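You operate a simulated robot arm through the tools that you are given. There is no shell and no other tool. Be economical: measure what you need, move in short steps, check, and stop when the job is done.

You run a simulated robot arm. Do the job below in one go: nothing can be reset, and whatever is moved stays where it is left.

JOB
Replace the bracket's brown bolt with the yellow one, oiled and tight.
Fine: brown bolt in the waste tub, rust patch wiped, pad stack back. Set down upright: blue pad stack. What is to be rubbed or washed off counts as gone when no trace of it is left.

The check looks at the end state, three seconds after you hand in, the way a careful person would. Anything else that was tipped, shoved, dropped, spilled or broken makes it a failure.

ROBOT AND FRAMES
A 7-joint arm with a two-finger parallel gripper, fixed in place. Base frame: the origin is at the foot of the arm, x ahead of it, y to its left, z up; the work surface is at about z = 930. Lengths are in mm, angles in rad, forces in N, time in s.
With the tool pointing down near the work surface it reaches from about 220 to 680 mm from the base axis. Its first joint turns from -1.152 to 1.152 rad. Payload 2.4 kg.
The tool frame sits at the grasp point between the pads (the TCP): z along the fingers, y along the line on which they close. The tips reach 30 mm beyond it. The gripper opens to 94 mm. The fingers are 28 mm wide and 10 mm thick; the gripper's body (50 by 96 mm) begins 55 mm behind the TCP.
Orientation is that of the tool frame in the base frame, as [roll, pitch, yaw] about the fixed x, y, z axes, in that order (R = Rz(yaw) Ry(pitch) Rx(roll)). With the fingers straight down and closing along the base's y, the tool's x points along the base's -x, its y along +y and its z along -z.

CONTROLS
- The arm moves only by the tool jog_arm. Its argument "rows" is a list of rows, each a list of 6 numbers: the shift along the base's x, y, z in mm, then the turn, a rotation vector about the base's x, y, z in rad. In form: [[x, y, z, ax, ay, az], ...]. A call has 1 to 10 rows; each row shifts and turns the commanded pose from where the row before left it. "fingers" is the gripper command, from -1 (fully open) to 1 (shut), values between in proportion, set as the call begins (left out, the last holds). Each row takes 0.2 s and may step no farther than 50 mm and 0.15 rad from the row before; otherwise, or with a gripper value out of range, the whole call is refused. Where a pose cannot be reached the arm comes as near as it can. A force on the tool above 90 N (or 10 N above the force at the start of the call, whichever is more), or a blocked arm, ends the call early, and 0.2 s more pass. Each finger travels about 153 mm/s and halts on what it meets, pressing with about 23 N; the grip force reading is that of the motor and also rises with nothing between the fingers. The clock runs only during rows and for 0.2 s after the last one: add rows that do not move to give the fingers time. The reply holds the time, the measured pose of the TCP, the force on the tool along the base axes, the opening and the grip force, in the units named above and with some noise, with the torque about the TCP (base axes, N m) and any sound that the robot's microphone picked up.
- Cameras (640 x 400 px; columns grow to the right, rows downward): "scene" is fixed at [38.5, 478.5, 1447.3]; the picture's right is [-0.67, -0.75, 0.00], its down [-0.44, 0.39, -0.81] and it looks along [0.60, -0.54, -0.59] (base axes); focal length 266 px, centre (320, 200). "wrist" rides on the gripper at [76, 14, -102] in the tool frame; the picture's right is [-0.18, 0.98, 0.00], its down [-0.75, -0.14, -0.64] and it looks along [-0.63, -0.12, 0.77] (tool axes); focal length 243 px, centre (320, 200). There is no depth. A picture from a camera that has moved, and an enlarged one, comes with that camera's place and axes in the base frame and with its lens. The place of the scene camera against the robot may be out by one fixed shift of up to 12 mm in any direction.
- get_image(camera): a new picture of that camera. It takes no simulated time.
- close_up(camera, box): a new picture of the part [left, top, right, bottom] of that camera's present view, enlarged. It takes no simulated time.
- job_done(): hands the job in; it is judged then, once.

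Go step by step. Nothing tells you positions but the pictures and the camera data: compare them with the known pose of the tool, close in by small moves and look again before you grip or let go. The budget is 120 turns and 76 pictures, counting those below and the enlarged ones. Unless the task says otherwise, let go and move clear before handing in, and close with one line.

The tools are called after ">>>" as a command line: name --pt "numbers of a row" for each row, then --argument value for the rest, lists and objects as JSON in quotes. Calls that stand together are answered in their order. jog_arm: Moves the arm, as the interface text tells. Its arguments: {"type":"object","properties":{"rows":{"type":"array"},"fingers":{"type":"number"}},"required":["rows"]} The other tools are called the same way: get_image (camera) takes a picture; close_up (camera, box) takes an enlarged picture of a part of a camera's view; job_done () hands the job in.

At the start:

```text
t: 0.0
tool_pos: [320.2, 49.0, 1286.9]
ee_rot: [3.14, 0.0, -3.141]
force: [0.3, 0.8, 0.6]
wrist_torque: [-0.03, -0.02, 0.02]
gripper_width: 93.9
finger_force: 0.0
```

scene: 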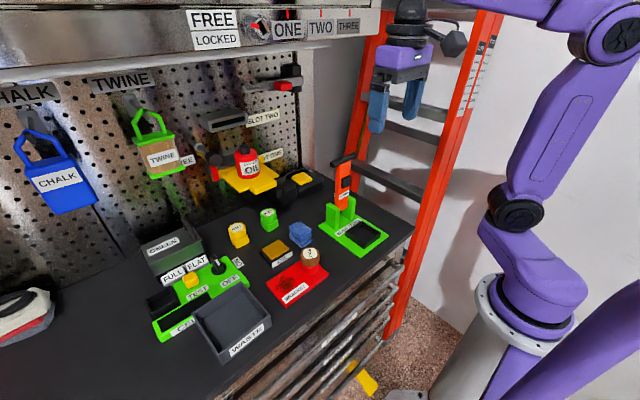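
wrist: 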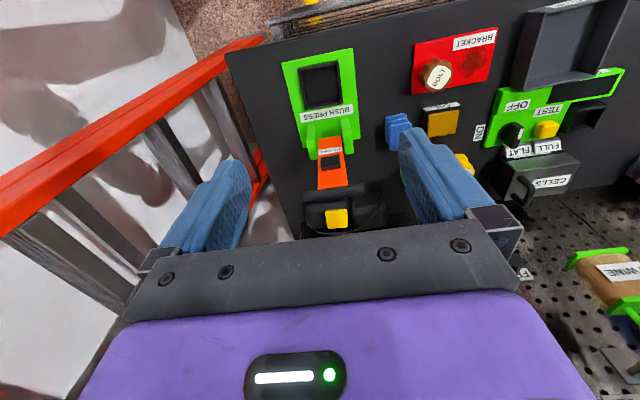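

I see a crowded bench: red bracket with brown bolt and rust patch, blue pad stack, yellow and green bolt-like items, oil can, waste tub. I'll enlarge the parts first.

>>> close_up --camera "scene" --box '[200, 180, 360, 310]'

>>> close_up --camera "scene" --box '[190, 80, 330, 210]'

>>> close_up --camera "scene" --box '[130, 210, 280, 370]'

>>> close_up --camera "wrist" --box '[370, 10, 640, 190]'

```text
3.08 times, centred on (280, 245) of scene
camera zoom: at [38.5, 478.5, 1447.3], right [-0.67, -0.75, 0.0], down [-0.44, 0.39, -0.81], along [0.6, -0.54, -0.59], focal length 818 px, centre (443, 62)
```

zoom: 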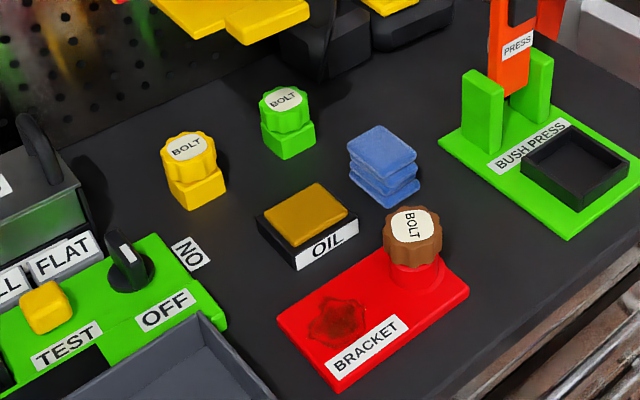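

```text
3.08 times, centred on (260, 145) of scene
camera zoom: at [38.5, 478.5, 1447.3], right [-0.67, -0.75, 0.0], down [-0.44, 0.39, -0.81], along [0.6, -0.54, -0.59], focal length 818 px, centre (505, 369)
```

zoom: 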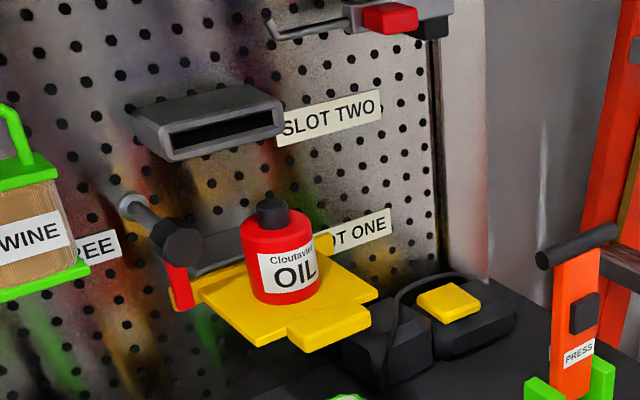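

```text
2.50 times, centred on (205, 290) of scene
camera zoom: at [38.5, 478.5, 1447.3], right [-0.67, -0.75, 0.0], down [-0.44, 0.39, -0.81], along [0.6, -0.54, -0.59], focal length 665 px, centre (608, -25)
```

zoom: 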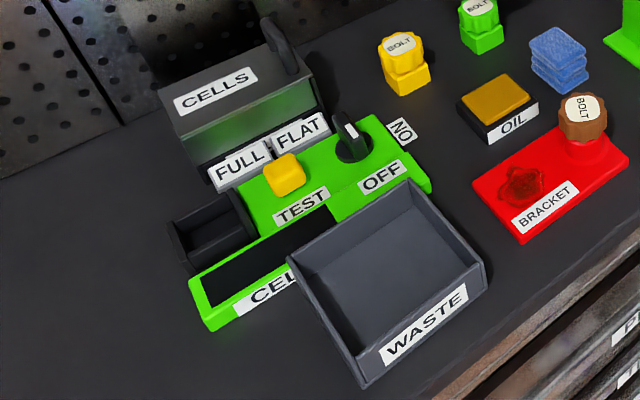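

```text
2.22 times, centred on (505, 100) of wrist
camera zoom: at [243.6, 64.9, 1390.9], right [0.18, 0.98, 0.0], down [0.75, -0.14, 0.64], along [0.63, -0.12, -0.77], focal length 539 px, centre (-91, 422)
```

zoom: 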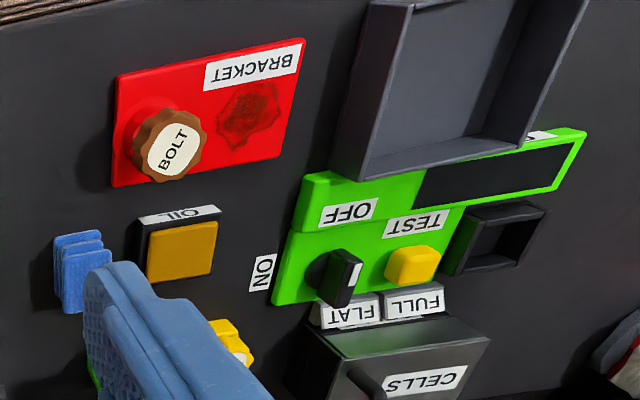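

I'll move to a better viewing point above the bracket area.

>>> jog_arm --pt "10 30 -31 0 0 0" --pt "10 30 -31 0 0 0" --pt "10 30 -31 0 0 0" --pt "10 30 -31 0 0 0" --pt "10 30 -31 0 0 0" --pt "0 0 0 0 0 0" --fingers -1

>>> get_image --camera "wrist"

```text
t: 1.4
tool_pos: [370.3, 200.0, 1129.4]
ee_rot: [-3.141, -0.002, 3.141]
force: [-0.8, -0.6, -0.3]
wrist_torque: [-0.01, 0.01, 0.01]
gripper_width: 94.1
finger_force: 0.0
```

```text
69 pictures are left
camera wrist: at [293.5, 212.9, 1232.4], right [0.18, 0.98, 0.0], down [0.75, -0.14, 0.64], along [0.63, -0.12, -0.77], focal length 243 px, centre (320, 200)
```

wrist: 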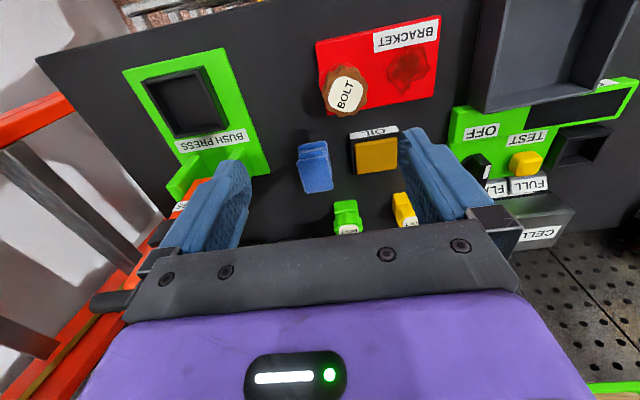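

Bolt appears near (366,221), top about z 986; pad stack near (463,174). I'll look closer at the stack and bolts before gripping.

>>> close_up --camera "wrist" --box '[260, 0, 460, 125]'

>>> close_up --camera "wrist" --box '[270, 120, 430, 240]'

>>> close_up --camera "scene" --box '[220, 200, 330, 280]'

```text
3.20 times, centred on (360, 62) of wrist
camera zoom: at [293.5, 212.9, 1232.4], right [0.18, 0.98, 0.0], down [0.75, -0.14, 0.64], along [0.63, -0.12, -0.77], focal length 776 px, centre (192, 640)
```

zoom: 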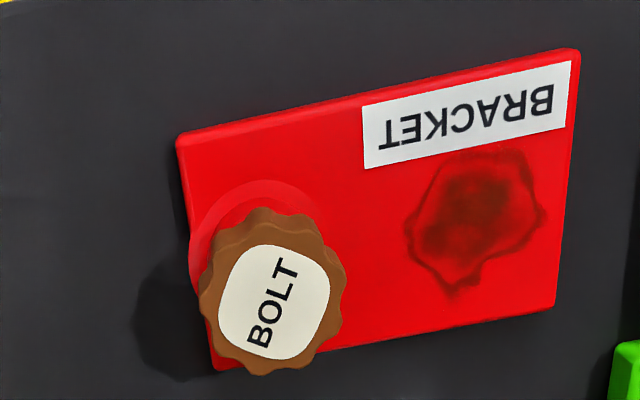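

```text
3.33 times, centred on (350, 180) of wrist
camera zoom: at [293.5, 212.9, 1232.4], right [0.18, 0.98, 0.0], down [0.75, -0.14, 0.64], along [0.63, -0.12, -0.77], focal length 809 px, centre (220, 267)
```

zoom: 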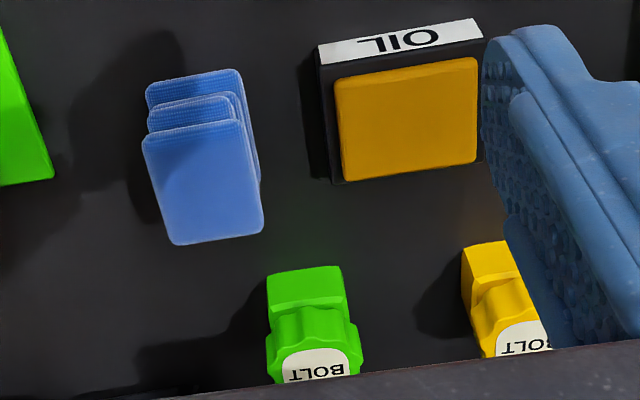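

```text
5.00 times, centred on (275, 240) of scene
camera zoom: at [38.5, 478.5, 1447.3], right [-0.67, -0.75, 0.0], down [-0.44, 0.39, -0.81], along [0.6, -0.54, -0.59], focal length 1330 px, centre (545, 0)
```

zoom: 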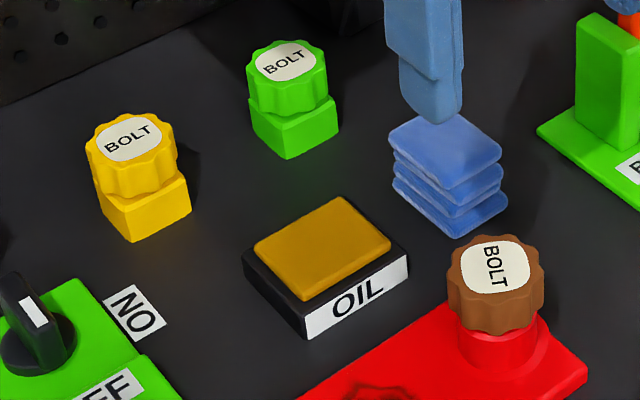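

The stack is about 52×38 mm, top z≈970, centred near (466,175). I'll go above it with the gripper narrowed to 70 mm and check.

>>> jog_arm --pt "32 -8 -30 0 0 0" --pt "32 -8 -30 0 0 0" --pt "32 -9 -30 0 0 0" --pt "0 0 -20 0 0 0" --pt "0 0 0 0 0 0" --fingers -0.45

>>> get_image --camera "wrist"

>>> close_up --camera "scene" --box '[220, 170, 360, 280]'

```text
t: 2.6
tool_pos: [468.4, 175.2, 1021.4]
ee_rot: [3.141, 0.0, 3.142]
force: [0.4, 0.0, -0.2]
wrist_torque: [0.01, 0.01, 0.0]
gripper_width: 68.1
finger_force: 0.0
```

```text
65 pictures are left
camera wrist: at [391.5, 190.5, 1124.6], right [0.18, 0.98, 0.0], down [0.75, -0.14, 0.64], along [0.63, -0.12, -0.77], focal length 243 px, centre (320, 200)
```

wrist: 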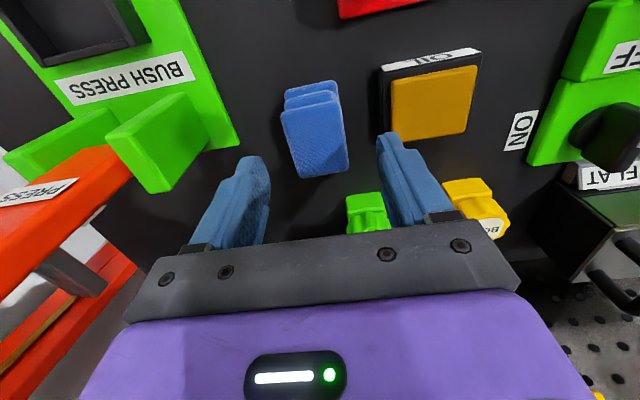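

```text
3.64 times, centred on (290, 225) of scene
camera zoom: at [38.5, 478.5, 1447.3], right [-0.67, -0.75, 0.0], down [-0.44, 0.39, -0.81], along [0.6, -0.54, -0.59], focal length 967 px, centre (429, 109)
```

zoom: 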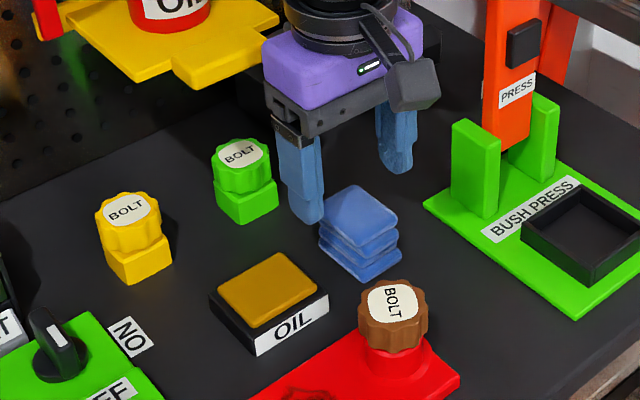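

TCP lines up with the stack. Descending to z≈975 and gripping.

>>> jog_arm --pt "-3 0 -23 0 0 0" --pt "0 0 -23 0 0 0" --pt "0 0 0 0 0 0"

>>> jog_arm --pt "0 0 0 0 0 0" --pt "0 0 0 0 0 0" --pt "0 0 0 0 0 0" --fingers 1

>>> get_image --camera "wrist"

>>> close_up --camera "scene" --box '[220, 170, 360, 280]'

```text
t: 3.4
tool_pos: [463.6, 176.3, 976.3]
ee_rot: [3.141, 0.0, 3.141]
force: [0.2, -0.4, 0.3]
wrist_torque: [0.04, -0.03, 0.02]
gripper_width: 68.1
finger_force: 0.1
```

```text
t: 4.2
tool_pos: [463.1, 176.9, 977.5]
ee_rot: [-3.141, 0.001, 3.14]
force: [0.2, 0.1, -0.8]
wrist_torque: [0.02, 0.05, -0.03]
gripper_width: 43.2
finger_force: 23.3
```

```text
63 pictures are left
camera wrist: at [386.8, 191.1, 1079.6], right [0.18, 0.98, 0.0], down [0.75, -0.14, 0.64], along [0.63, -0.12, -0.77], focal length 243 px, centre (320, 200)
```

wrist: 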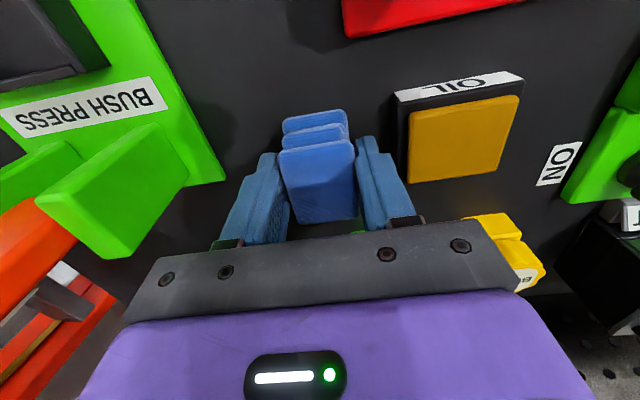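

```text
3.64 times, centred on (290, 225) of scene
camera zoom: at [38.5, 478.5, 1447.3], right [-0.67, -0.75, 0.0], down [-0.44, 0.39, -0.81], along [0.6, -0.54, -0.59], focal length 967 px, centre (429, 109)
```

zoom: 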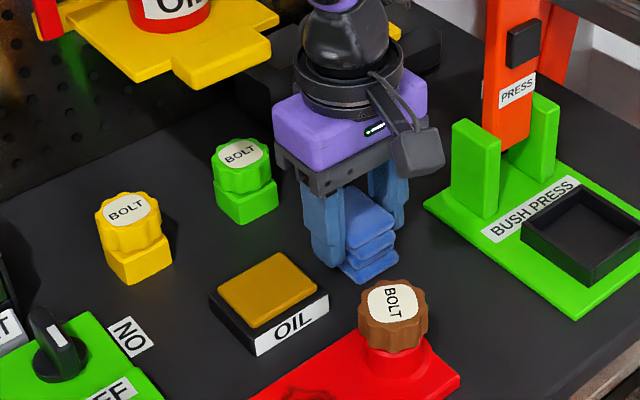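

Stack is gripped (43 mm, at about (463,177,977)). Lifting and carrying it over the rust patch at about (370,295).

>>> jog_arm --pt "0 0 30 0 0 0" --pt "0 0 30 0 0 0" --pt "-10 40 0 0 0 0" --pt "-20 40 0 0 0 0" --pt "-30 38 0 0 0 0" --pt "-33 0 0 0 0 0" --pt "0 0 -15 0 0 0" --pt "0 0 0 0 0 0"

>>> get_image --camera "wrist"

>>> close_up --camera "scene" --box '[180, 180, 350, 320]'

```text
t: 6.0
tool_pos: [370.2, 295.1, 1019.7]
ee_rot: [3.141, 0.0, -3.14]
force: [-1.2, -1.2, -0.1]
wrist_torque: [-0.01, 0.0, -0.02]
gripper_width: 43.3
finger_force: 22.5
```

```text
61 pictures are left
camera wrist: at [293.2, 309.6, 1122.9], right [0.18, 0.98, 0.0], down [0.75, -0.14, 0.64], along [0.63, -0.12, -0.77], focal length 243 px, centre (320, 200)
```

wrist: 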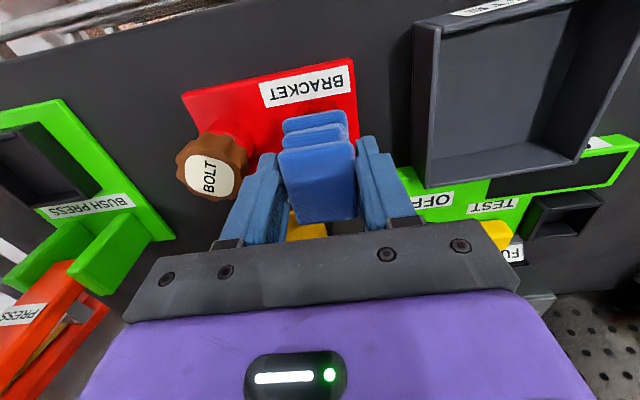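

```text
2.86 times, centred on (265, 250) of scene
camera zoom: at [38.5, 478.5, 1447.3], right [-0.67, -0.75, 0.0], down [-0.44, 0.39, -0.81], along [0.6, -0.54, -0.59], focal length 760 px, centre (477, 57)
```

zoom: 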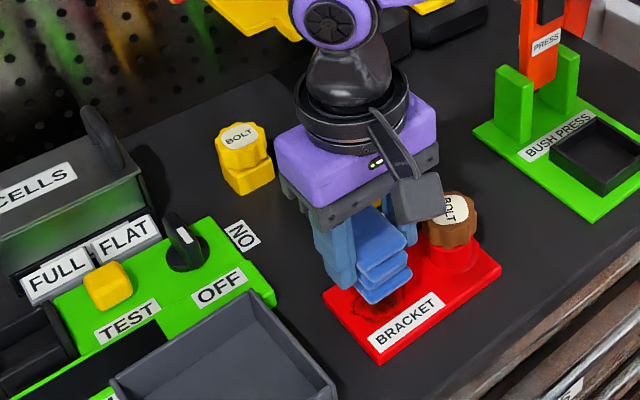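

Tub wall is at y≈356+, clear. Lowering gently to find contact.

>>> jog_arm --pt "0 0 -12 0 0 0" --pt "0 0 -12 0 0 0" --pt "0 0 -4 0 0 0" --pt "0 0 0 0 0 0"

>>> jog_arm --pt "0 0 -2 0 0 0" --pt "0 0 -2 0 0 0" --pt "0 0 0 0 0 0"

```text
t: 7.0
tool_pos: [368.9, 292.5, 993.1]
ee_rot: [3.142, 0.001, -3.141]
force: [-0.8, 0.0, -0.6]
wrist_torque: [0.01, 0.0, 0.03]
gripper_width: 43.1
finger_force: 23.3
```

```text
t: 7.8
tool_pos: [369.2, 293.8, 989.3]
ee_rot: [3.141, 0.0, -3.141]
force: [0.6, 0.3, -0.6]
wrist_torque: [-0.02, 0.0, -0.01]
gripper_width: 43.0
finger_force: 22.5
```

>>> jog_arm --pt "0 0 -2 0 0 0" --pt "0 0 -1 0 0 0" --pt "0 0 0 0 0 0"

>>> jog_arm --pt "0 0 -2 0 0 0" --pt "0 0 -1 0 0 0" --pt "0 0 0 0 0 0"

```text
t: 8.6
tool_pos: [370.3, 293.8, 987.3]
ee_rot: [3.141, 0.001, 3.141]
force: [-4.2, -3.0, 20.7]
wrist_torque: [0.29, 0.14, 0.07]
gripper_width: 43.1
finger_force: 23.4
```

```text
t: 9.4
tool_pos: [371.3, 294.2, 985.0]
ee_rot: [3.137, 0.004, -3.141]
force: [-1.3, -2.8, 34.6]
wrist_torque: [-0.06, -0.09, -0.01]
gripper_width: 43.2
finger_force: 23.4
```

Contact made at about z 987 with 20–35 N. Easing a bit and rubbing.

>>> jog_arm --pt "0 0 2 0 0 0" --pt "12 0 0 0 0 0" --pt "-12 10 0 0 0 0" --pt "-12 -10 0 0 0 0" --pt "12 -10 0 0 0 0" --pt "12 10 0 0 0 0" --pt "-12 10 0 0 0 0" --pt "-12 -10 0 0 0 0" --pt "12 -10 0 0 0 0" --pt "0 10 0 0 0 0"

>>> get_image --camera "wrist"

```text
t: 11.6
tool_pos: [371.7, 292.6, 985.2]
ee_rot: [-3.141, -0.001, 3.141]
force: [-0.6, -1.6, 2.0]
wrist_torque: [-0.03, -0.03, -0.03]
gripper_width: 43.5
finger_force: 23.1
```

```text
59 pictures are left
camera wrist: at [294.2, 306.7, 1087.8], right [0.19, 0.98, 0.0], down [0.75, -0.14, 0.64], along [0.63, -0.12, -0.77], focal length 243 px, centre (320, 200)
```

wrist: 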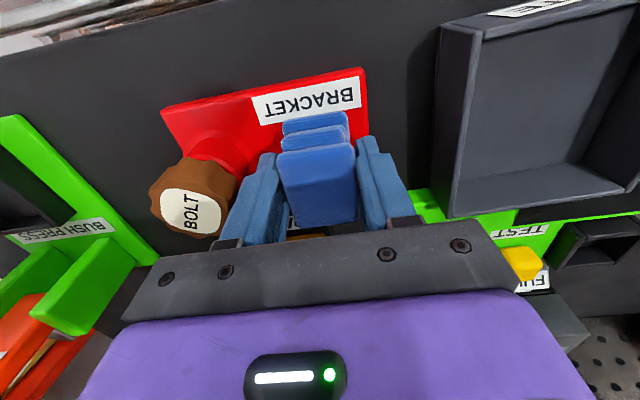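

Slight slip upward in grip; force now 2 N. I'll press 1.5 mm more and rub again, then lift and look.

>>> jog_arm --pt "0 0 -1.5 0 0 0" --pt "14 0 0 0 0 0" --pt "0 12 0 0 0 0" --pt "-28 0 0 0 0 0" --pt "0 -24 0 0 0 0" --pt "28 0 0 0 0 0" --pt "0 12 0 0 0 0" --pt "-28 0 0 0 0 0" --pt "14 0 0 0 0 0" --pt "0 12 0 0 0 0"

>>> jog_arm --pt "0 -24 0 0 0 0" --pt "0 12 0 0 0 0" --pt "0 0 30 0 0 0" --pt "0 0 20 0 0 0" --pt "45 0 0 0 0 0" --pt "0 0 0 0 0 0"

>>> get_image --camera "wrist"

>>> close_up --camera "scene" --box '[180, 180, 350, 320]'

```text
t: 13.8
tool_pos: [370.9, 305.2, 982.2]
ee_rot: [-3.14, -0.001, 3.137]
force: [0.5, -7.3, 13.7]
wrist_torque: [-0.21, -0.02, 0.0]
gripper_width: 43.6
finger_force: 22.6
```

```text
t: 15.2
tool_pos: [415.2, 294.6, 1035.2]
ee_rot: [-3.141, -0.001, 3.14]
force: [0.5, -0.2, -0.8]
wrist_torque: [0.05, 0.01, 0.01]
gripper_width: 43.2
finger_force: 22.9
```

```text
58 pictures are left
camera wrist: at [340.1, 310.1, 1139.2], right [0.18, 0.98, 0.0], down [0.75, -0.14, 0.64], along [0.63, -0.12, -0.77], focal length 243 px, centre (320, 200)
```

wrist: 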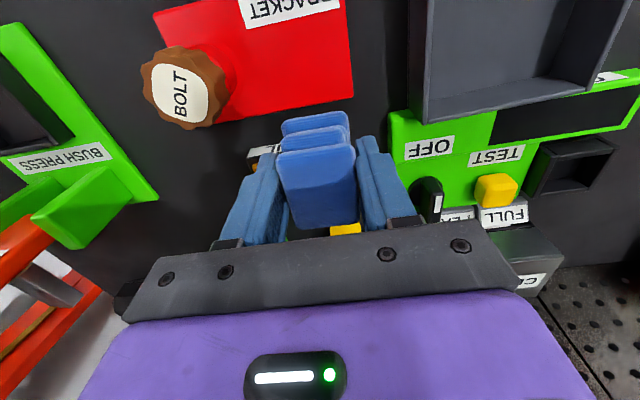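

```text
2.86 times, centred on (265, 250) of scene
camera zoom: at [38.5, 478.5, 1447.3], right [-0.67, -0.75, 0.0], down [-0.44, 0.39, -0.81], along [0.6, -0.54, -0.59], focal length 760 px, centre (477, 57)
```

zoom: 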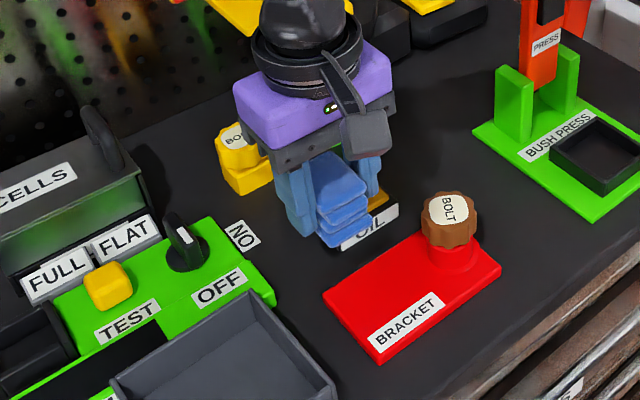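

The patch looks gone; I'll enlarge to be sure.

>>> close_up --camera "wrist" --box '[220, 0, 370, 110]'

```text
3.64 times, centred on (295, 55) of wrist
camera zoom: at [340.1, 310.1, 1139.2], right [0.18, 0.98, 0.0], down [0.75, -0.14, 0.64], along [0.63, -0.12, -0.77], focal length 882 px, centre (411, 727)
```

zoom: 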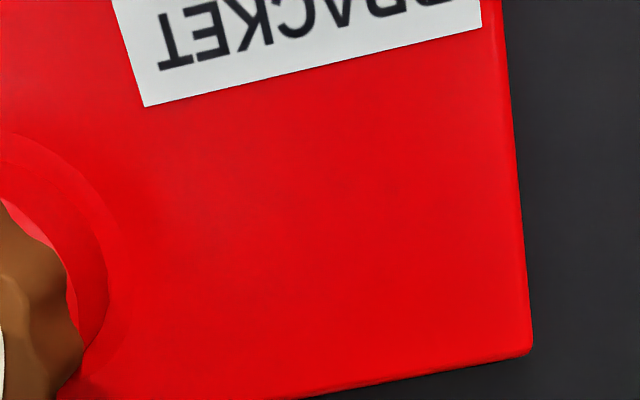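

There might be a very faint hint left in the middle; I'll rub once more to be safe.

>>> jog_arm --pt "-45 0 0 0 0 0" --pt "0 0 -30 0 0 0" --pt "0 0 -21.5 0 0 0" --pt "14 0 0 0 0 0" --pt "-28 6 0 0 0 0" --pt "28 6 0 0 0 0" --pt "-28 -6 0 0 0 0" --pt "28 -6 0 0 0 0" --pt "-28 -6 0 0 0 0" --pt "28 -6 0 0 0 0"

>>> jog_arm --pt "-28 0 0 0 0 0" --pt "14 12 0 0 0 0" --pt "0 12 0 0 0 0" --pt "0 -24 0 0 0 0" --pt "0 24 0 0 0 0" --pt "0 -12 0 0 0 0" --pt "0 0 30 0 0 0" --pt "0 0 23 0 0 0" --pt "45 0 0 0 0 0" --pt "0 0 0 0 0 0"

>>> close_up --camera "wrist" --box '[220, 0, 370, 110]'

```text
t: 17.4
tool_pos: [383.6, 280.8, 981.3]
ee_rot: [3.141, -0.001, -3.14]
force: [-13.7, 4.3, 31.5]
wrist_torque: [0.07, 0.05, 0.02]
gripper_width: 43.5
finger_force: 23.2
```

```text
t: 19.6
tool_pos: [415.3, 293.7, 1037.2]
ee_rot: [-3.141, -0.001, 3.141]
force: [-0.1, -0.4, -0.5]
wrist_torque: [0.0, -0.03, -0.03]
gripper_width: 43.4
finger_force: 23.2
```

```text
3.64 times, centred on (295, 55) of wrist
camera zoom: at [339.2, 308.5, 1141.0], right [0.18, 0.98, 0.0], down [0.75, -0.14, 0.64], along [0.63, -0.12, -0.77], focal length 882 px, centre (411, 727)
```

zoom: 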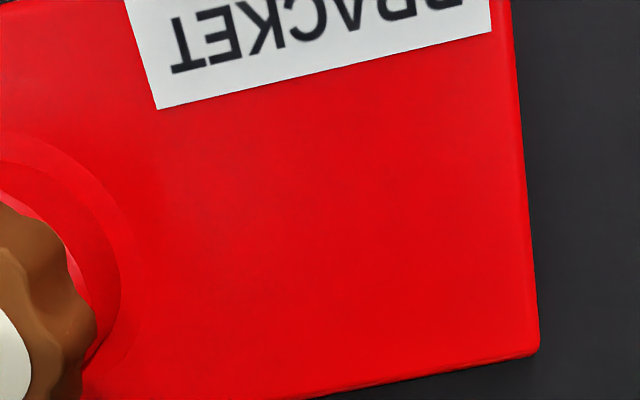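

Clean. Returning the stack to (463,177); it has slid ~5 mm up in the grip so expect touch-down around z 972.

>>> jog_arm --pt "12 -29 0 0 0 0" --pt "12 -29 0 0 0 0" --pt "12 -29 0 0 0 0" --pt "12 -30 0 0 0 0" --pt "0 0 -30 0 0 0" --pt "0 0 -22 0 0 0" --pt "0 0 -8 0 0 0" --pt "0 0 0 0 0 0"

>>> jog_arm --pt "0 0 -2 0 0 0" --pt "0 0 0 0 0 0"

```text
t: 21.4
tool_pos: [463.1, 174.3, 975.2]
ee_rot: [3.141, 0.0, 3.141]
force: [-0.3, -0.3, -0.7]
wrist_torque: [-0.03, 0.02, -0.03]
gripper_width: 43.3
finger_force: 22.3
```

```text
t: 22.0
tool_pos: [463.2, 175.8, 972.6]
ee_rot: [3.14, 0.0, 3.141]
force: [0.5, -0.8, 0.0]
wrist_torque: [0.0, -0.02, -0.03]
gripper_width: 43.1
finger_force: 22.7
```

>>> jog_arm --pt "0 0.5 -1.5 0 0 0" --pt "0 0 0 0 0 0"

>>> jog_arm --pt "0 0 -1 0 0 0" --pt "0 0 0 0 0 0"

```text
t: 22.6
tool_pos: [463.5, 176.3, 972.1]
ee_rot: [3.141, -0.001, -3.141]
force: [-0.6, -1.2, 1.5]
wrist_torque: [-0.01, -0.01, -0.02]
gripper_width: 43.3
finger_force: 23.0
```

```text
t: 23.2
tool_pos: [463.6, 176.7, 971.7]
ee_rot: [3.142, 0.0, 3.141]
force: [0.0, 0.0, -0.2]
wrist_torque: [0.01, 0.03, 0.0]
gripper_width: 43.0
finger_force: 23.0
```

>>> jog_arm --pt "0 0 -1 0 0 0" --pt "0 0 0 0 0 0"

>>> jog_arm --pt "0 0 -1 0 0 0" --pt "0 0 0 0 0 0"

```text
t: 23.8
tool_pos: [463.6, 176.1, 972.0]
ee_rot: [-3.142, -0.001, 3.141]
force: [1.4, -1.0, -0.7]
wrist_torque: [-0.02, -0.05, 0.02]
gripper_width: 43.1
finger_force: 22.7
```

```text
t: 24.4
tool_pos: [464.0, 177.0, 970.0]
ee_rot: [3.14, 0.0, 3.141]
force: [0.6, 0.0, -0.4]
wrist_torque: [0.01, 0.04, 0.06]
gripper_width: 43.4
finger_force: 22.5
```

>>> jog_arm --pt "0 0 -1 0 0 0" --pt "0 0 0 0 0 0"

>>> close_up --camera "scene" --box '[260, 190, 350, 270]'

```text
t: 25.0
tool_pos: [463.6, 177.9, 969.5]
ee_rot: [3.14, 0.001, 3.141]
force: [-5.4, -1.3, 24.0]
wrist_torque: [-0.06, 0.18, -0.03]
gripper_width: 43.5
finger_force: 22.7
```

```text
5.00 times, centred on (305, 230) of scene
camera zoom: at [38.0, 478.3, 1447.4], right [-0.67, -0.75, 0.0], down [-0.44, 0.39, -0.81], along [0.6, -0.54, -0.59], focal length 1330 px, centre (395, 50)
```

zoom: 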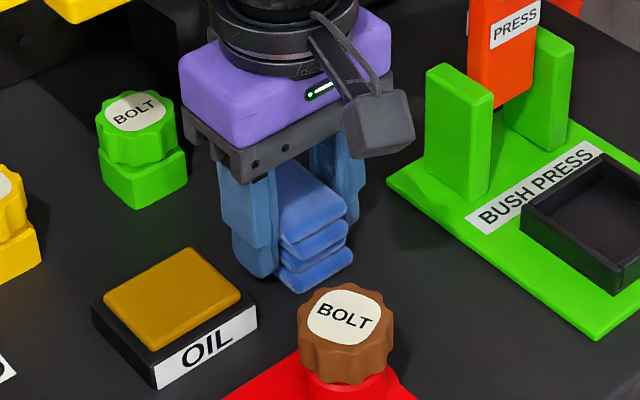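

Touched down; releasing and rising.

>>> jog_arm --pt "0 0 0.5 0 0 0" --pt "0 0 0 0 0 0" --pt "0 0 0 0 0 0" --fingers -0.4

>>> jog_arm --pt "0 0 20 0 0 0" --pt "0 0 40 0 0 0" --pt "0 0 30 0 0 0" --pt "-33 15 0 0 0 0" --pt "-32 15 0 0 0 0" --pt "-32 14 0 0 0 0" --pt "0 0 0 0 0 0"

>>> get_image --camera "wrist"

>>> close_up --camera "scene" --box '[220, 190, 350, 300]'

```text
t: 25.8
tool_pos: [463.3, 174.9, 967.9]
ee_rot: [3.141, 0.0, 3.141]
force: [0.1, -0.3, 0.8]
wrist_torque: [-0.02, 0.03, 0.0]
gripper_width: 65.6
finger_force: 0.2
```

```text
t: 27.4
tool_pos: [364.7, 221.5, 1057.3]
ee_rot: [-3.141, 0.001, -3.14]
force: [0.2, -0.7, -0.5]
wrist_torque: [0.03, 0.01, -0.01]
gripper_width: 65.8
finger_force: 0.1
```

```text
53 pictures are left
camera wrist: at [288.3, 236.8, 1161.7], right [0.18, 0.98, 0.0], down [0.75, -0.14, 0.64], along [0.63, -0.12, -0.77], focal length 243 px, centre (320, 200)
```

wrist: 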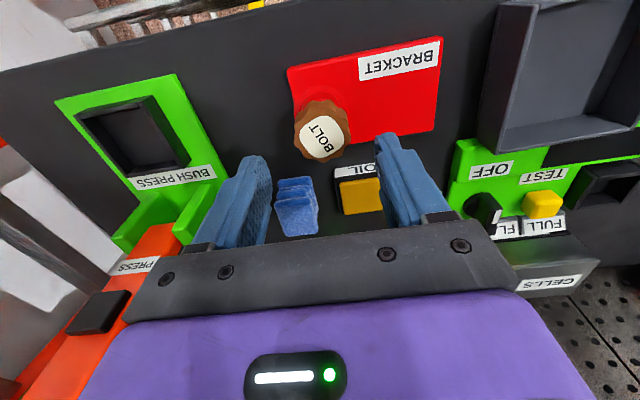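

```text
3.64 times, centred on (285, 245) of scene
camera zoom: at [38.5, 478.5, 1447.3], right [-0.67, -0.75, 0.0], down [-0.44, 0.39, -0.81], along [0.6, -0.54, -0.59], focal length 967 px, centre (447, 36)
```

zoom: 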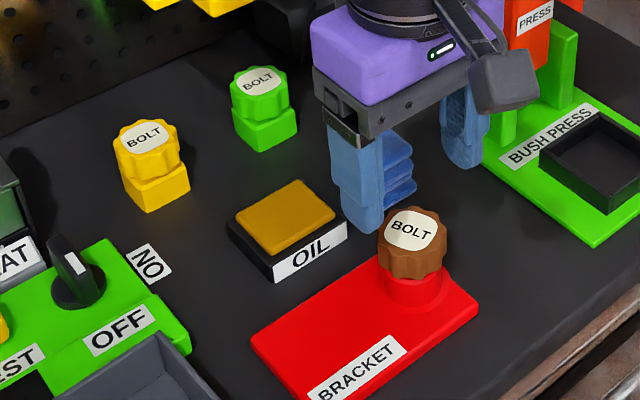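

Stack is back and upright. Bolt knob is around (369,223), ~42 mm wide; I'll lower over it and check alignment.

>>> jog_arm --pt "4 2 -25 0 0 0" --pt "0 0 -10 0 0 0" --pt "0 0 0 0 0 0"

>>> get_image --camera "wrist"

>>> close_up --camera "scene" --box '[260, 210, 360, 290]'

```text
t: 28.2
tool_pos: [369.5, 222.0, 1022.9]
ee_rot: [-3.139, 0.0, 3.141]
force: [0.2, -0.6, 0.8]
wrist_torque: [-0.06, 0.01, -0.05]
gripper_width: 65.8
finger_force: 0.1
```

```text
51 pictures are left
camera wrist: at [292.3, 237.0, 1126.2], right [0.18, 0.98, 0.0], down [0.75, -0.14, 0.64], along [0.63, -0.12, -0.77], focal length 243 px, centre (320, 200)
```

wrist: 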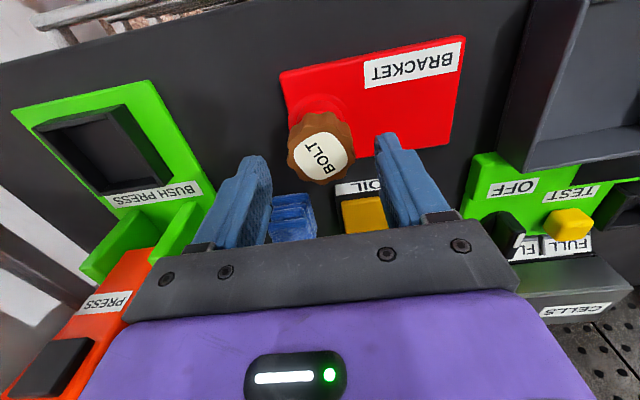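

```text
5.00 times, centred on (310, 250) of scene
camera zoom: at [38.5, 478.5, 1447.3], right [-0.67, -0.75, 0.0], down [-0.44, 0.39, -0.81], along [0.6, -0.54, -0.59], focal length 1330 px, centre (370, -50)
```

zoom: 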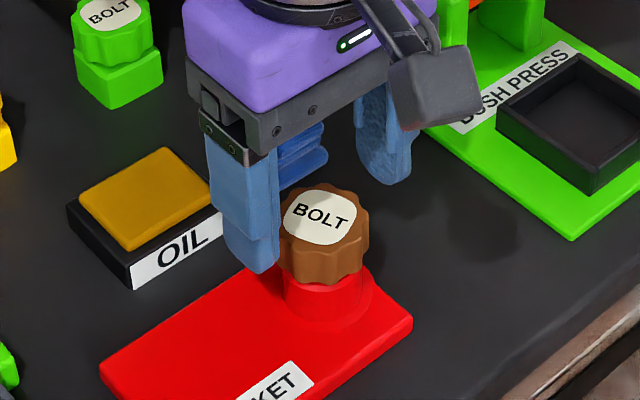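

Center refined to about (370.5,225). Lowering to z≈992 and gripping.

>>> jog_arm --pt "1 3 -16 0 0 0" --pt "0 0 -15 0 0 0" --pt "0 0 0 0 0 0"

>>> jog_arm --pt "0 0 0 0 0 0" --pt "0 0 0 0 0 0" --pt "0 0 0 0 0 0" --fingers 1

>>> get_image --camera "wrist"

>>> close_up --camera "scene" --box '[260, 210, 360, 290]'

```text
t: 29.0
tool_pos: [369.5, 226.5, 992.1]
ee_rot: [-3.14, 0.0, -3.141]
force: [0.2, 0.3, -0.5]
wrist_torque: [-0.03, 0.02, 0.01]
gripper_width: 65.8
finger_force: 0.2
```

```text
t: 29.8
tool_pos: [369.5, 222.4, 991.9]
ee_rot: [-3.14, -0.005, 3.141]
force: [-8.0, -25.2, 6.7]
wrist_torque: [-0.38, 0.0, 0.06]
gripper_width: 40.9
finger_force: 22.9
```

```text
49 pictures are left
camera wrist: at [293.6, 238.5, 1095.3], right [0.19, 0.98, 0.0], down [0.76, -0.14, 0.64], along [0.63, -0.12, -0.77], focal length 243 px, centre (320, 200)
```

wrist: 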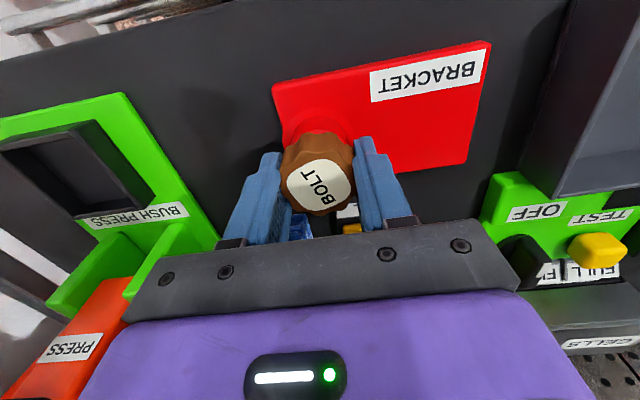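

```text
5.00 times, centred on (310, 250) of scene
camera zoom: at [38.2, 477.7, 1447.6], right [-0.67, -0.75, 0.0], down [-0.44, 0.39, -0.81], along [0.6, -0.54, -0.59], focal length 1330 px, centre (370, -50)
```

zoom: 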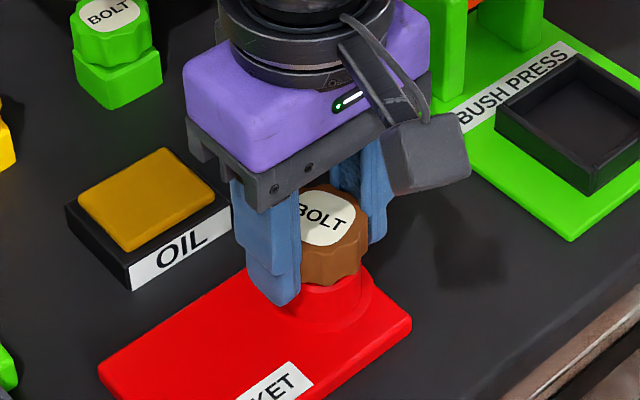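

Gripped (40.9 mm) but offset in y by ~4 mm; I'll relax that side force, then try unscrewing counter-clockwise.

>>> jog_arm --pt "0 -4 0 0 0 0" --pt "0 0 0 0 0 0"

>>> jog_arm --pt "0 0 0 0 0 0.1" --pt "0 0 0 0 0 0.1" --pt "0 0 0 0 0 0.1" --pt "0 0 0 0 0 0"

```text
t: 30.4
tool_pos: [369.9, 222.5, 992.4]
ee_rot: [3.14, 0.0, -3.14]
force: [-3.2, -2.5, -13.1]
wrist_torque: [0.01, 0.24, 0.03]
gripper_width: 40.7
finger_force: 23.0
```

```text
t: 31.4
tool_pos: [369.6, 223.6, 992.7]
ee_rot: [3.139, 0.001, -2.838]
force: [-14.0, 15.8, -9.9]
wrist_torque: [0.06, 0.13, 0.0]
gripper_width: 40.4
finger_force: 23.5
```

>>> jog_arm --pt "0 0 0 0 0 0.13" --pt "0 0 0 0 0 0.13" --pt "0 0 0 0 0 0.13" --pt "0 0 0 0 0 0.13" --pt "0 0 0 0 0 0.13" --pt "0 0 0 0 0 0.13" --pt "0 0 0 0 0 0.13" --pt "0 0 0 0 0 0"

>>> get_image --camera "wrist"

>>> close_up --camera "scene" --box '[260, 210, 360, 290]'

```text
t: 33.2
tool_pos: [370.5, 223.3, 991.9]
ee_rot: [-3.141, -0.001, -1.932]
force: [-18.6, 17.7, 9.2]
wrist_torque: [0.43, 0.71, -0.05]
gripper_width: 40.7
finger_force: 23.1
```

```text
47 pictures are left
camera wrist: at [329.4, 157.0, 1096.0], right [-0.86, 0.52, 0.0], down [0.4, 0.66, 0.64], along [0.33, 0.55, -0.77], focal length 243 px, centre (320, 200)
```

wrist: 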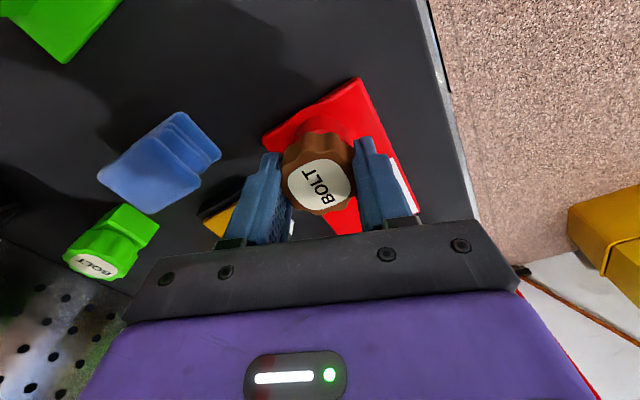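

```text
5.00 times, centred on (310, 250) of scene
camera zoom: at [37.8, 478.9, 1447.2], right [-0.67, -0.75, 0.0], down [-0.44, 0.39, -0.81], along [0.6, -0.54, -0.59], focal length 1330 px, centre (370, -50)
```

zoom: 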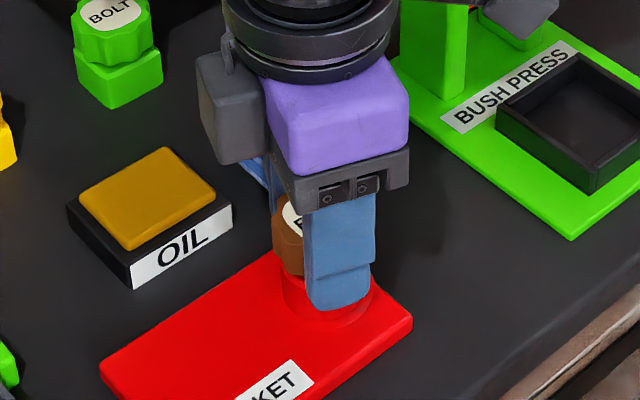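

The bolt turns with the gripper. Correcting the side force and continuing to unscrew.

>>> jog_arm --pt "-2.5 2.5 0 0 0 0" --pt "0 0 0 0 0 0.14" --pt "0 0 0 0 0 0.14" --pt "0 0 0 0 0 0.14" --pt "0 0 0 0 0 0.14" --pt "0 0 0 0 0 0.14" --pt "0 0 0 0 0 0"

>>> jog_arm --pt "0 0 2 0 0 0" --pt "0 0 0 0 0 0"

```text
t: 34.8
tool_pos: [367.5, 224.3, 991.6]
ee_rot: [-3.141, 0.0, -1.23]
force: [-2.6, 1.0, 4.6]
wrist_torque: [0.01, 0.09, -0.11]
gripper_width: 40.0
finger_force: 23.4
```

```text
t: 35.4
tool_pos: [368.4, 224.3, 993.8]
ee_rot: [3.14, 0.0, -1.232]
force: [0.6, 0.0, -0.7]
wrist_torque: [0.01, 0.0, -0.02]
gripper_width: 40.0
finger_force: 22.9
```

>>> jog_arm --pt "0 0 2 0 0 0" --pt "0 0 2 0 0 0" --pt "0 0 0 0 0 0"

>>> close_up --camera "scene" --box '[260, 210, 360, 290]'

```text
t: 36.2
tool_pos: [368.8, 223.7, 998.2]
ee_rot: [3.141, 0.0, -1.232]
force: [-0.9, 0.3, -0.3]
wrist_torque: [0.01, 0.02, -0.05]
gripper_width: 40.0
finger_force: 23.6
```

```text
5.00 times, centred on (310, 250) of scene
camera zoom: at [38.5, 478.5, 1447.3], right [-0.67, -0.75, 0.0], down [-0.44, 0.39, -0.81], along [0.6, -0.54, -0.59], focal length 1330 px, centre (370, -50)
```

zoom: 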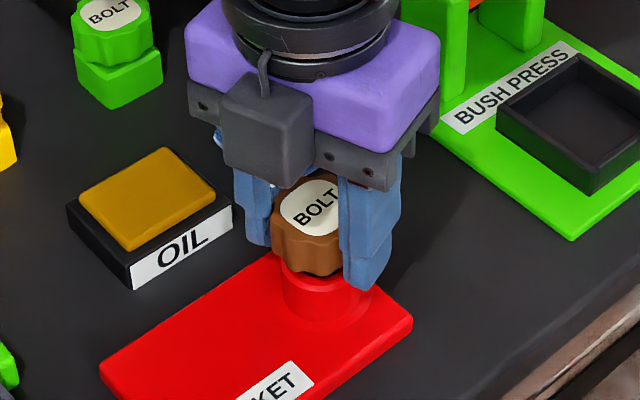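

The bolt is free and rising with no resistance. Lifting it out and rotating the wrist back.

>>> jog_arm --pt "0 0 15 0 0 0" --pt "0 0 20 0 0 0" --pt "0 0 30 0 0 0" --pt "0 5 10 0 0 -0.14" --pt "0 5 0 0 0 -0.14" --pt "0 5 0 0 0 -0.14" --pt "0 5 0 0 0 -0.14" --pt "0 5 0 0 0 -0.14" --pt "0 0 0 0 0 -0.14" --pt "0 0 0 0 0 -0.14"

>>> jog_arm --pt "0 5 0 0 0 -0.14" --pt "0 5 0 0 0 -0.14" --pt "0 5 0 0 0 -0.14" --pt "0 5 0 0 0 -0.14" --pt "0 5 0 0 0 -0.14" --pt "0 0 0 0 0 -0.14" --pt "0 0 0 0 0 -0.09" --pt "0 0 0 0 0 0"

>>> get_image --camera "wrist"

>>> close_up --camera "scene" --box '[150, 150, 350, 370]'

```text
t: 38.4
tool_pos: [367.9, 249.6, 1072.7]
ee_rot: [3.141, 0.001, -2.215]
force: [0.0, -0.2, -0.7]
wrist_torque: [0.01, -0.01, 0.01]
gripper_width: 40.5
finger_force: 23.5
```

```text
t: 40.2
tool_pos: [368.2, 273.6, 1073.1]
ee_rot: [3.141, 0.001, -3.141]
force: [-0.8, -0.3, -0.9]
wrist_torque: [-0.01, 0.0, 0.04]
gripper_width: 40.0
finger_force: 22.9
```

```text
44 pictures are left
camera wrist: at [292.2, 288.4, 1176.4], right [0.19, 0.98, 0.0], down [0.75, -0.14, 0.64], along [0.63, -0.12, -0.77], focal length 243 px, centre (320, 200)
```

wrist: 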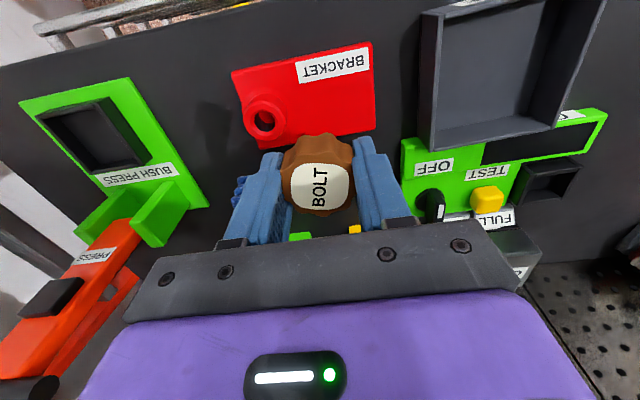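

```text
1.82 times, centred on (250, 260) of scene
camera zoom: at [38.5, 478.5, 1447.3], right [-0.67, -0.75, 0.0], down [-0.44, 0.39, -0.81], along [0.6, -0.54, -0.59], focal length 484 px, centre (447, 91)
```

zoom: 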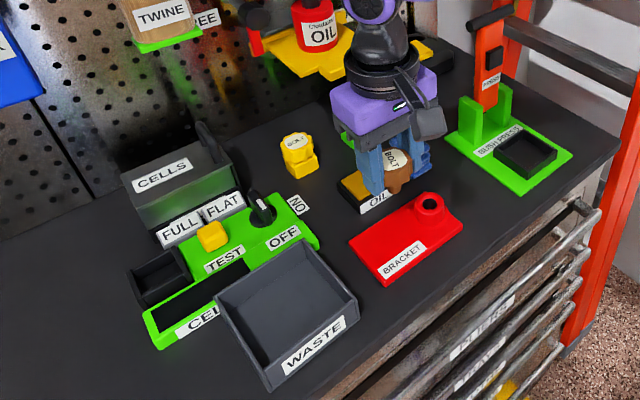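

Bolt is out, the hole is visible at ~(369,222). Tub spans about x 314–425, y 365–482; carrying the bolt above its centre.

>>> jog_arm --pt "0 37 0 0 0 0" --pt "0 38 0 0 0 0" --pt "0 38 0 0 0 0" --pt "0 38 0 0 0 0" --pt "0 0 -30 0 0 0" --pt "0 0 -10 0 0 0" --pt "0 0 0 0 0 0"

>>> get_image --camera "wrist"

>>> close_up --camera "scene" --box '[130, 190, 290, 370]'

```text
t: 41.8
tool_pos: [369.4, 423.4, 1035.4]
ee_rot: [3.14, 0.001, 3.141]
force: [-0.2, 0.8, -0.9]
wrist_torque: [-0.04, -0.01, -0.01]
gripper_width: 40.1
finger_force: 23.5
```

```text
42 pictures are left
camera wrist: at [292.9, 438.6, 1138.9], right [0.18, 0.98, 0.0], down [0.75, -0.14, 0.64], along [0.63, -0.12, -0.77], focal length 243 px, centre (320, 200)
```

wrist: 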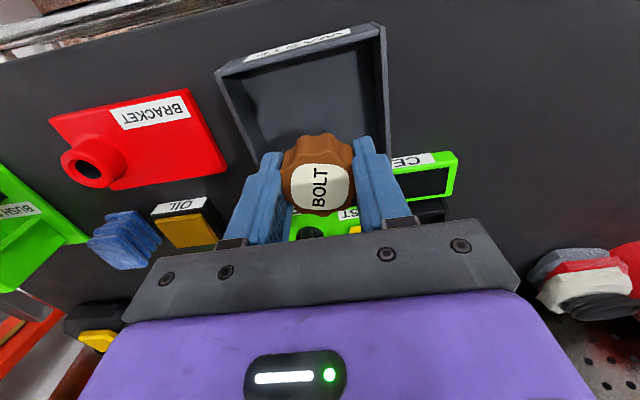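

```text
2.22 times, centred on (210, 280) of scene
camera zoom: at [38.5, 478.5, 1447.3], right [-0.67, -0.75, 0.0], down [-0.44, 0.39, -0.81], along [0.6, -0.54, -0.59], focal length 591 px, centre (564, 22)
```

zoom: 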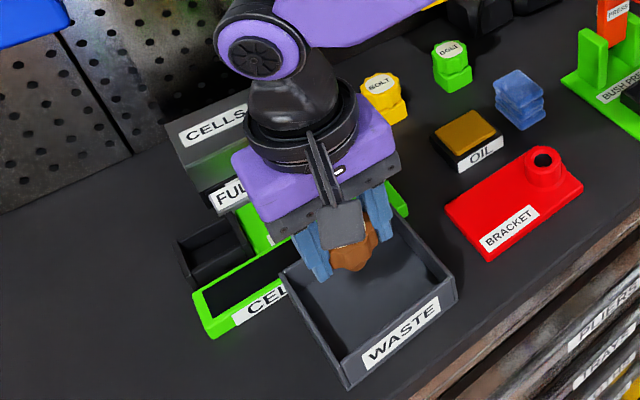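

Above the tub centre. Lowering stepwise until it touches the floor or gets low.

>>> jog_arm --pt "-2 -4 -15 0 0 0" --pt "0 0 -10 0 0 0" --pt "0 0 -5 0 0 0" --pt "0 0 0 0 0 0"

>>> jog_arm --pt "0 0 -5 0 0 0" --pt "0 0 -5 0 0 0" --pt "0 0 0 0 0 0"

>>> get_image --camera "wrist"

>>> close_up --camera "scene" --box '[180, 220, 280, 340]'

```text
t: 42.8
tool_pos: [366.5, 419.5, 1003.5]
ee_rot: [-3.14, 0.0, -3.142]
force: [-0.4, -0.6, -0.4]
wrist_torque: [0.0, -0.02, 0.03]
gripper_width: 40.0
finger_force: 22.7
```

```text
t: 43.6
tool_pos: [366.6, 421.4, 993.5]
ee_rot: [3.141, 0.0, -3.141]
force: [0.1, 0.0, -0.7]
wrist_torque: [0.04, -0.01, 0.0]
gripper_width: 40.2
finger_force: 23.1
```

```text
40 pictures are left
camera wrist: at [290.5, 435.9, 1096.9], right [0.18, 0.98, 0.0], down [0.75, -0.14, 0.64], along [0.63, -0.12, -0.77], focal length 243 px, centre (320, 200)
```

wrist: 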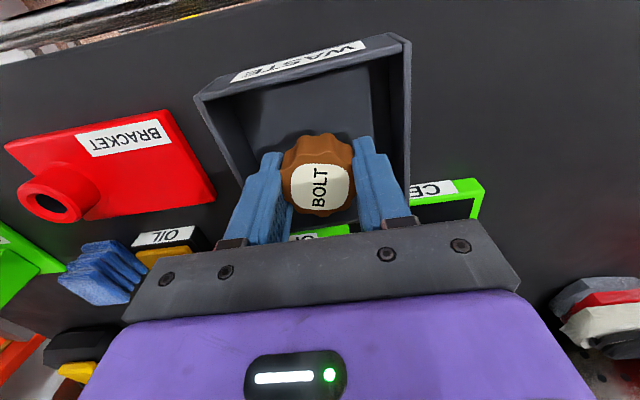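

```text
3.33 times, centred on (230, 280) of scene
camera zoom: at [38.5, 478.5, 1447.3], right [-0.67, -0.75, 0.0], down [-0.44, 0.39, -0.81], along [0.6, -0.54, -0.59], focal length 886 px, centre (620, -67)
```

zoom: 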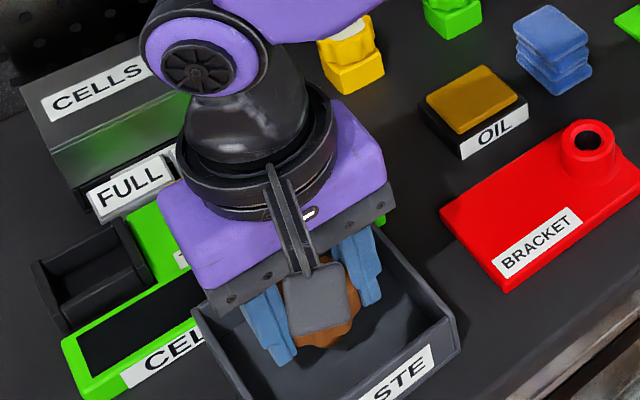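

>>> jog_arm --pt "0 0 -5 0 0 0" --pt "0 0 -5 0 0 0" --pt "0 0 0 0 0 0"

>>> jog_arm --pt "0 0 -4 0 0 0" --pt "0 0 -4 0 0 0" --pt "0 0 0 0 0 0"

```text
t: 44.4
tool_pos: [366.3, 421.0, 983.4]
ee_rot: [-3.14, 0.0, -3.14]
force: [-0.6, 0.1, -0.7]
wrist_torque: [-0.02, 0.0, -0.03]
gripper_width: 40.1
finger_force: 22.4
```

```text
t: 45.2
tool_pos: [367.1, 421.7, 975.4]
ee_rot: [3.138, 0.003, -3.142]
force: [2.5, 0.4, 20.5]
wrist_torque: [-0.01, -0.09, -0.01]
gripper_width: 40.3
finger_force: 23.3
```

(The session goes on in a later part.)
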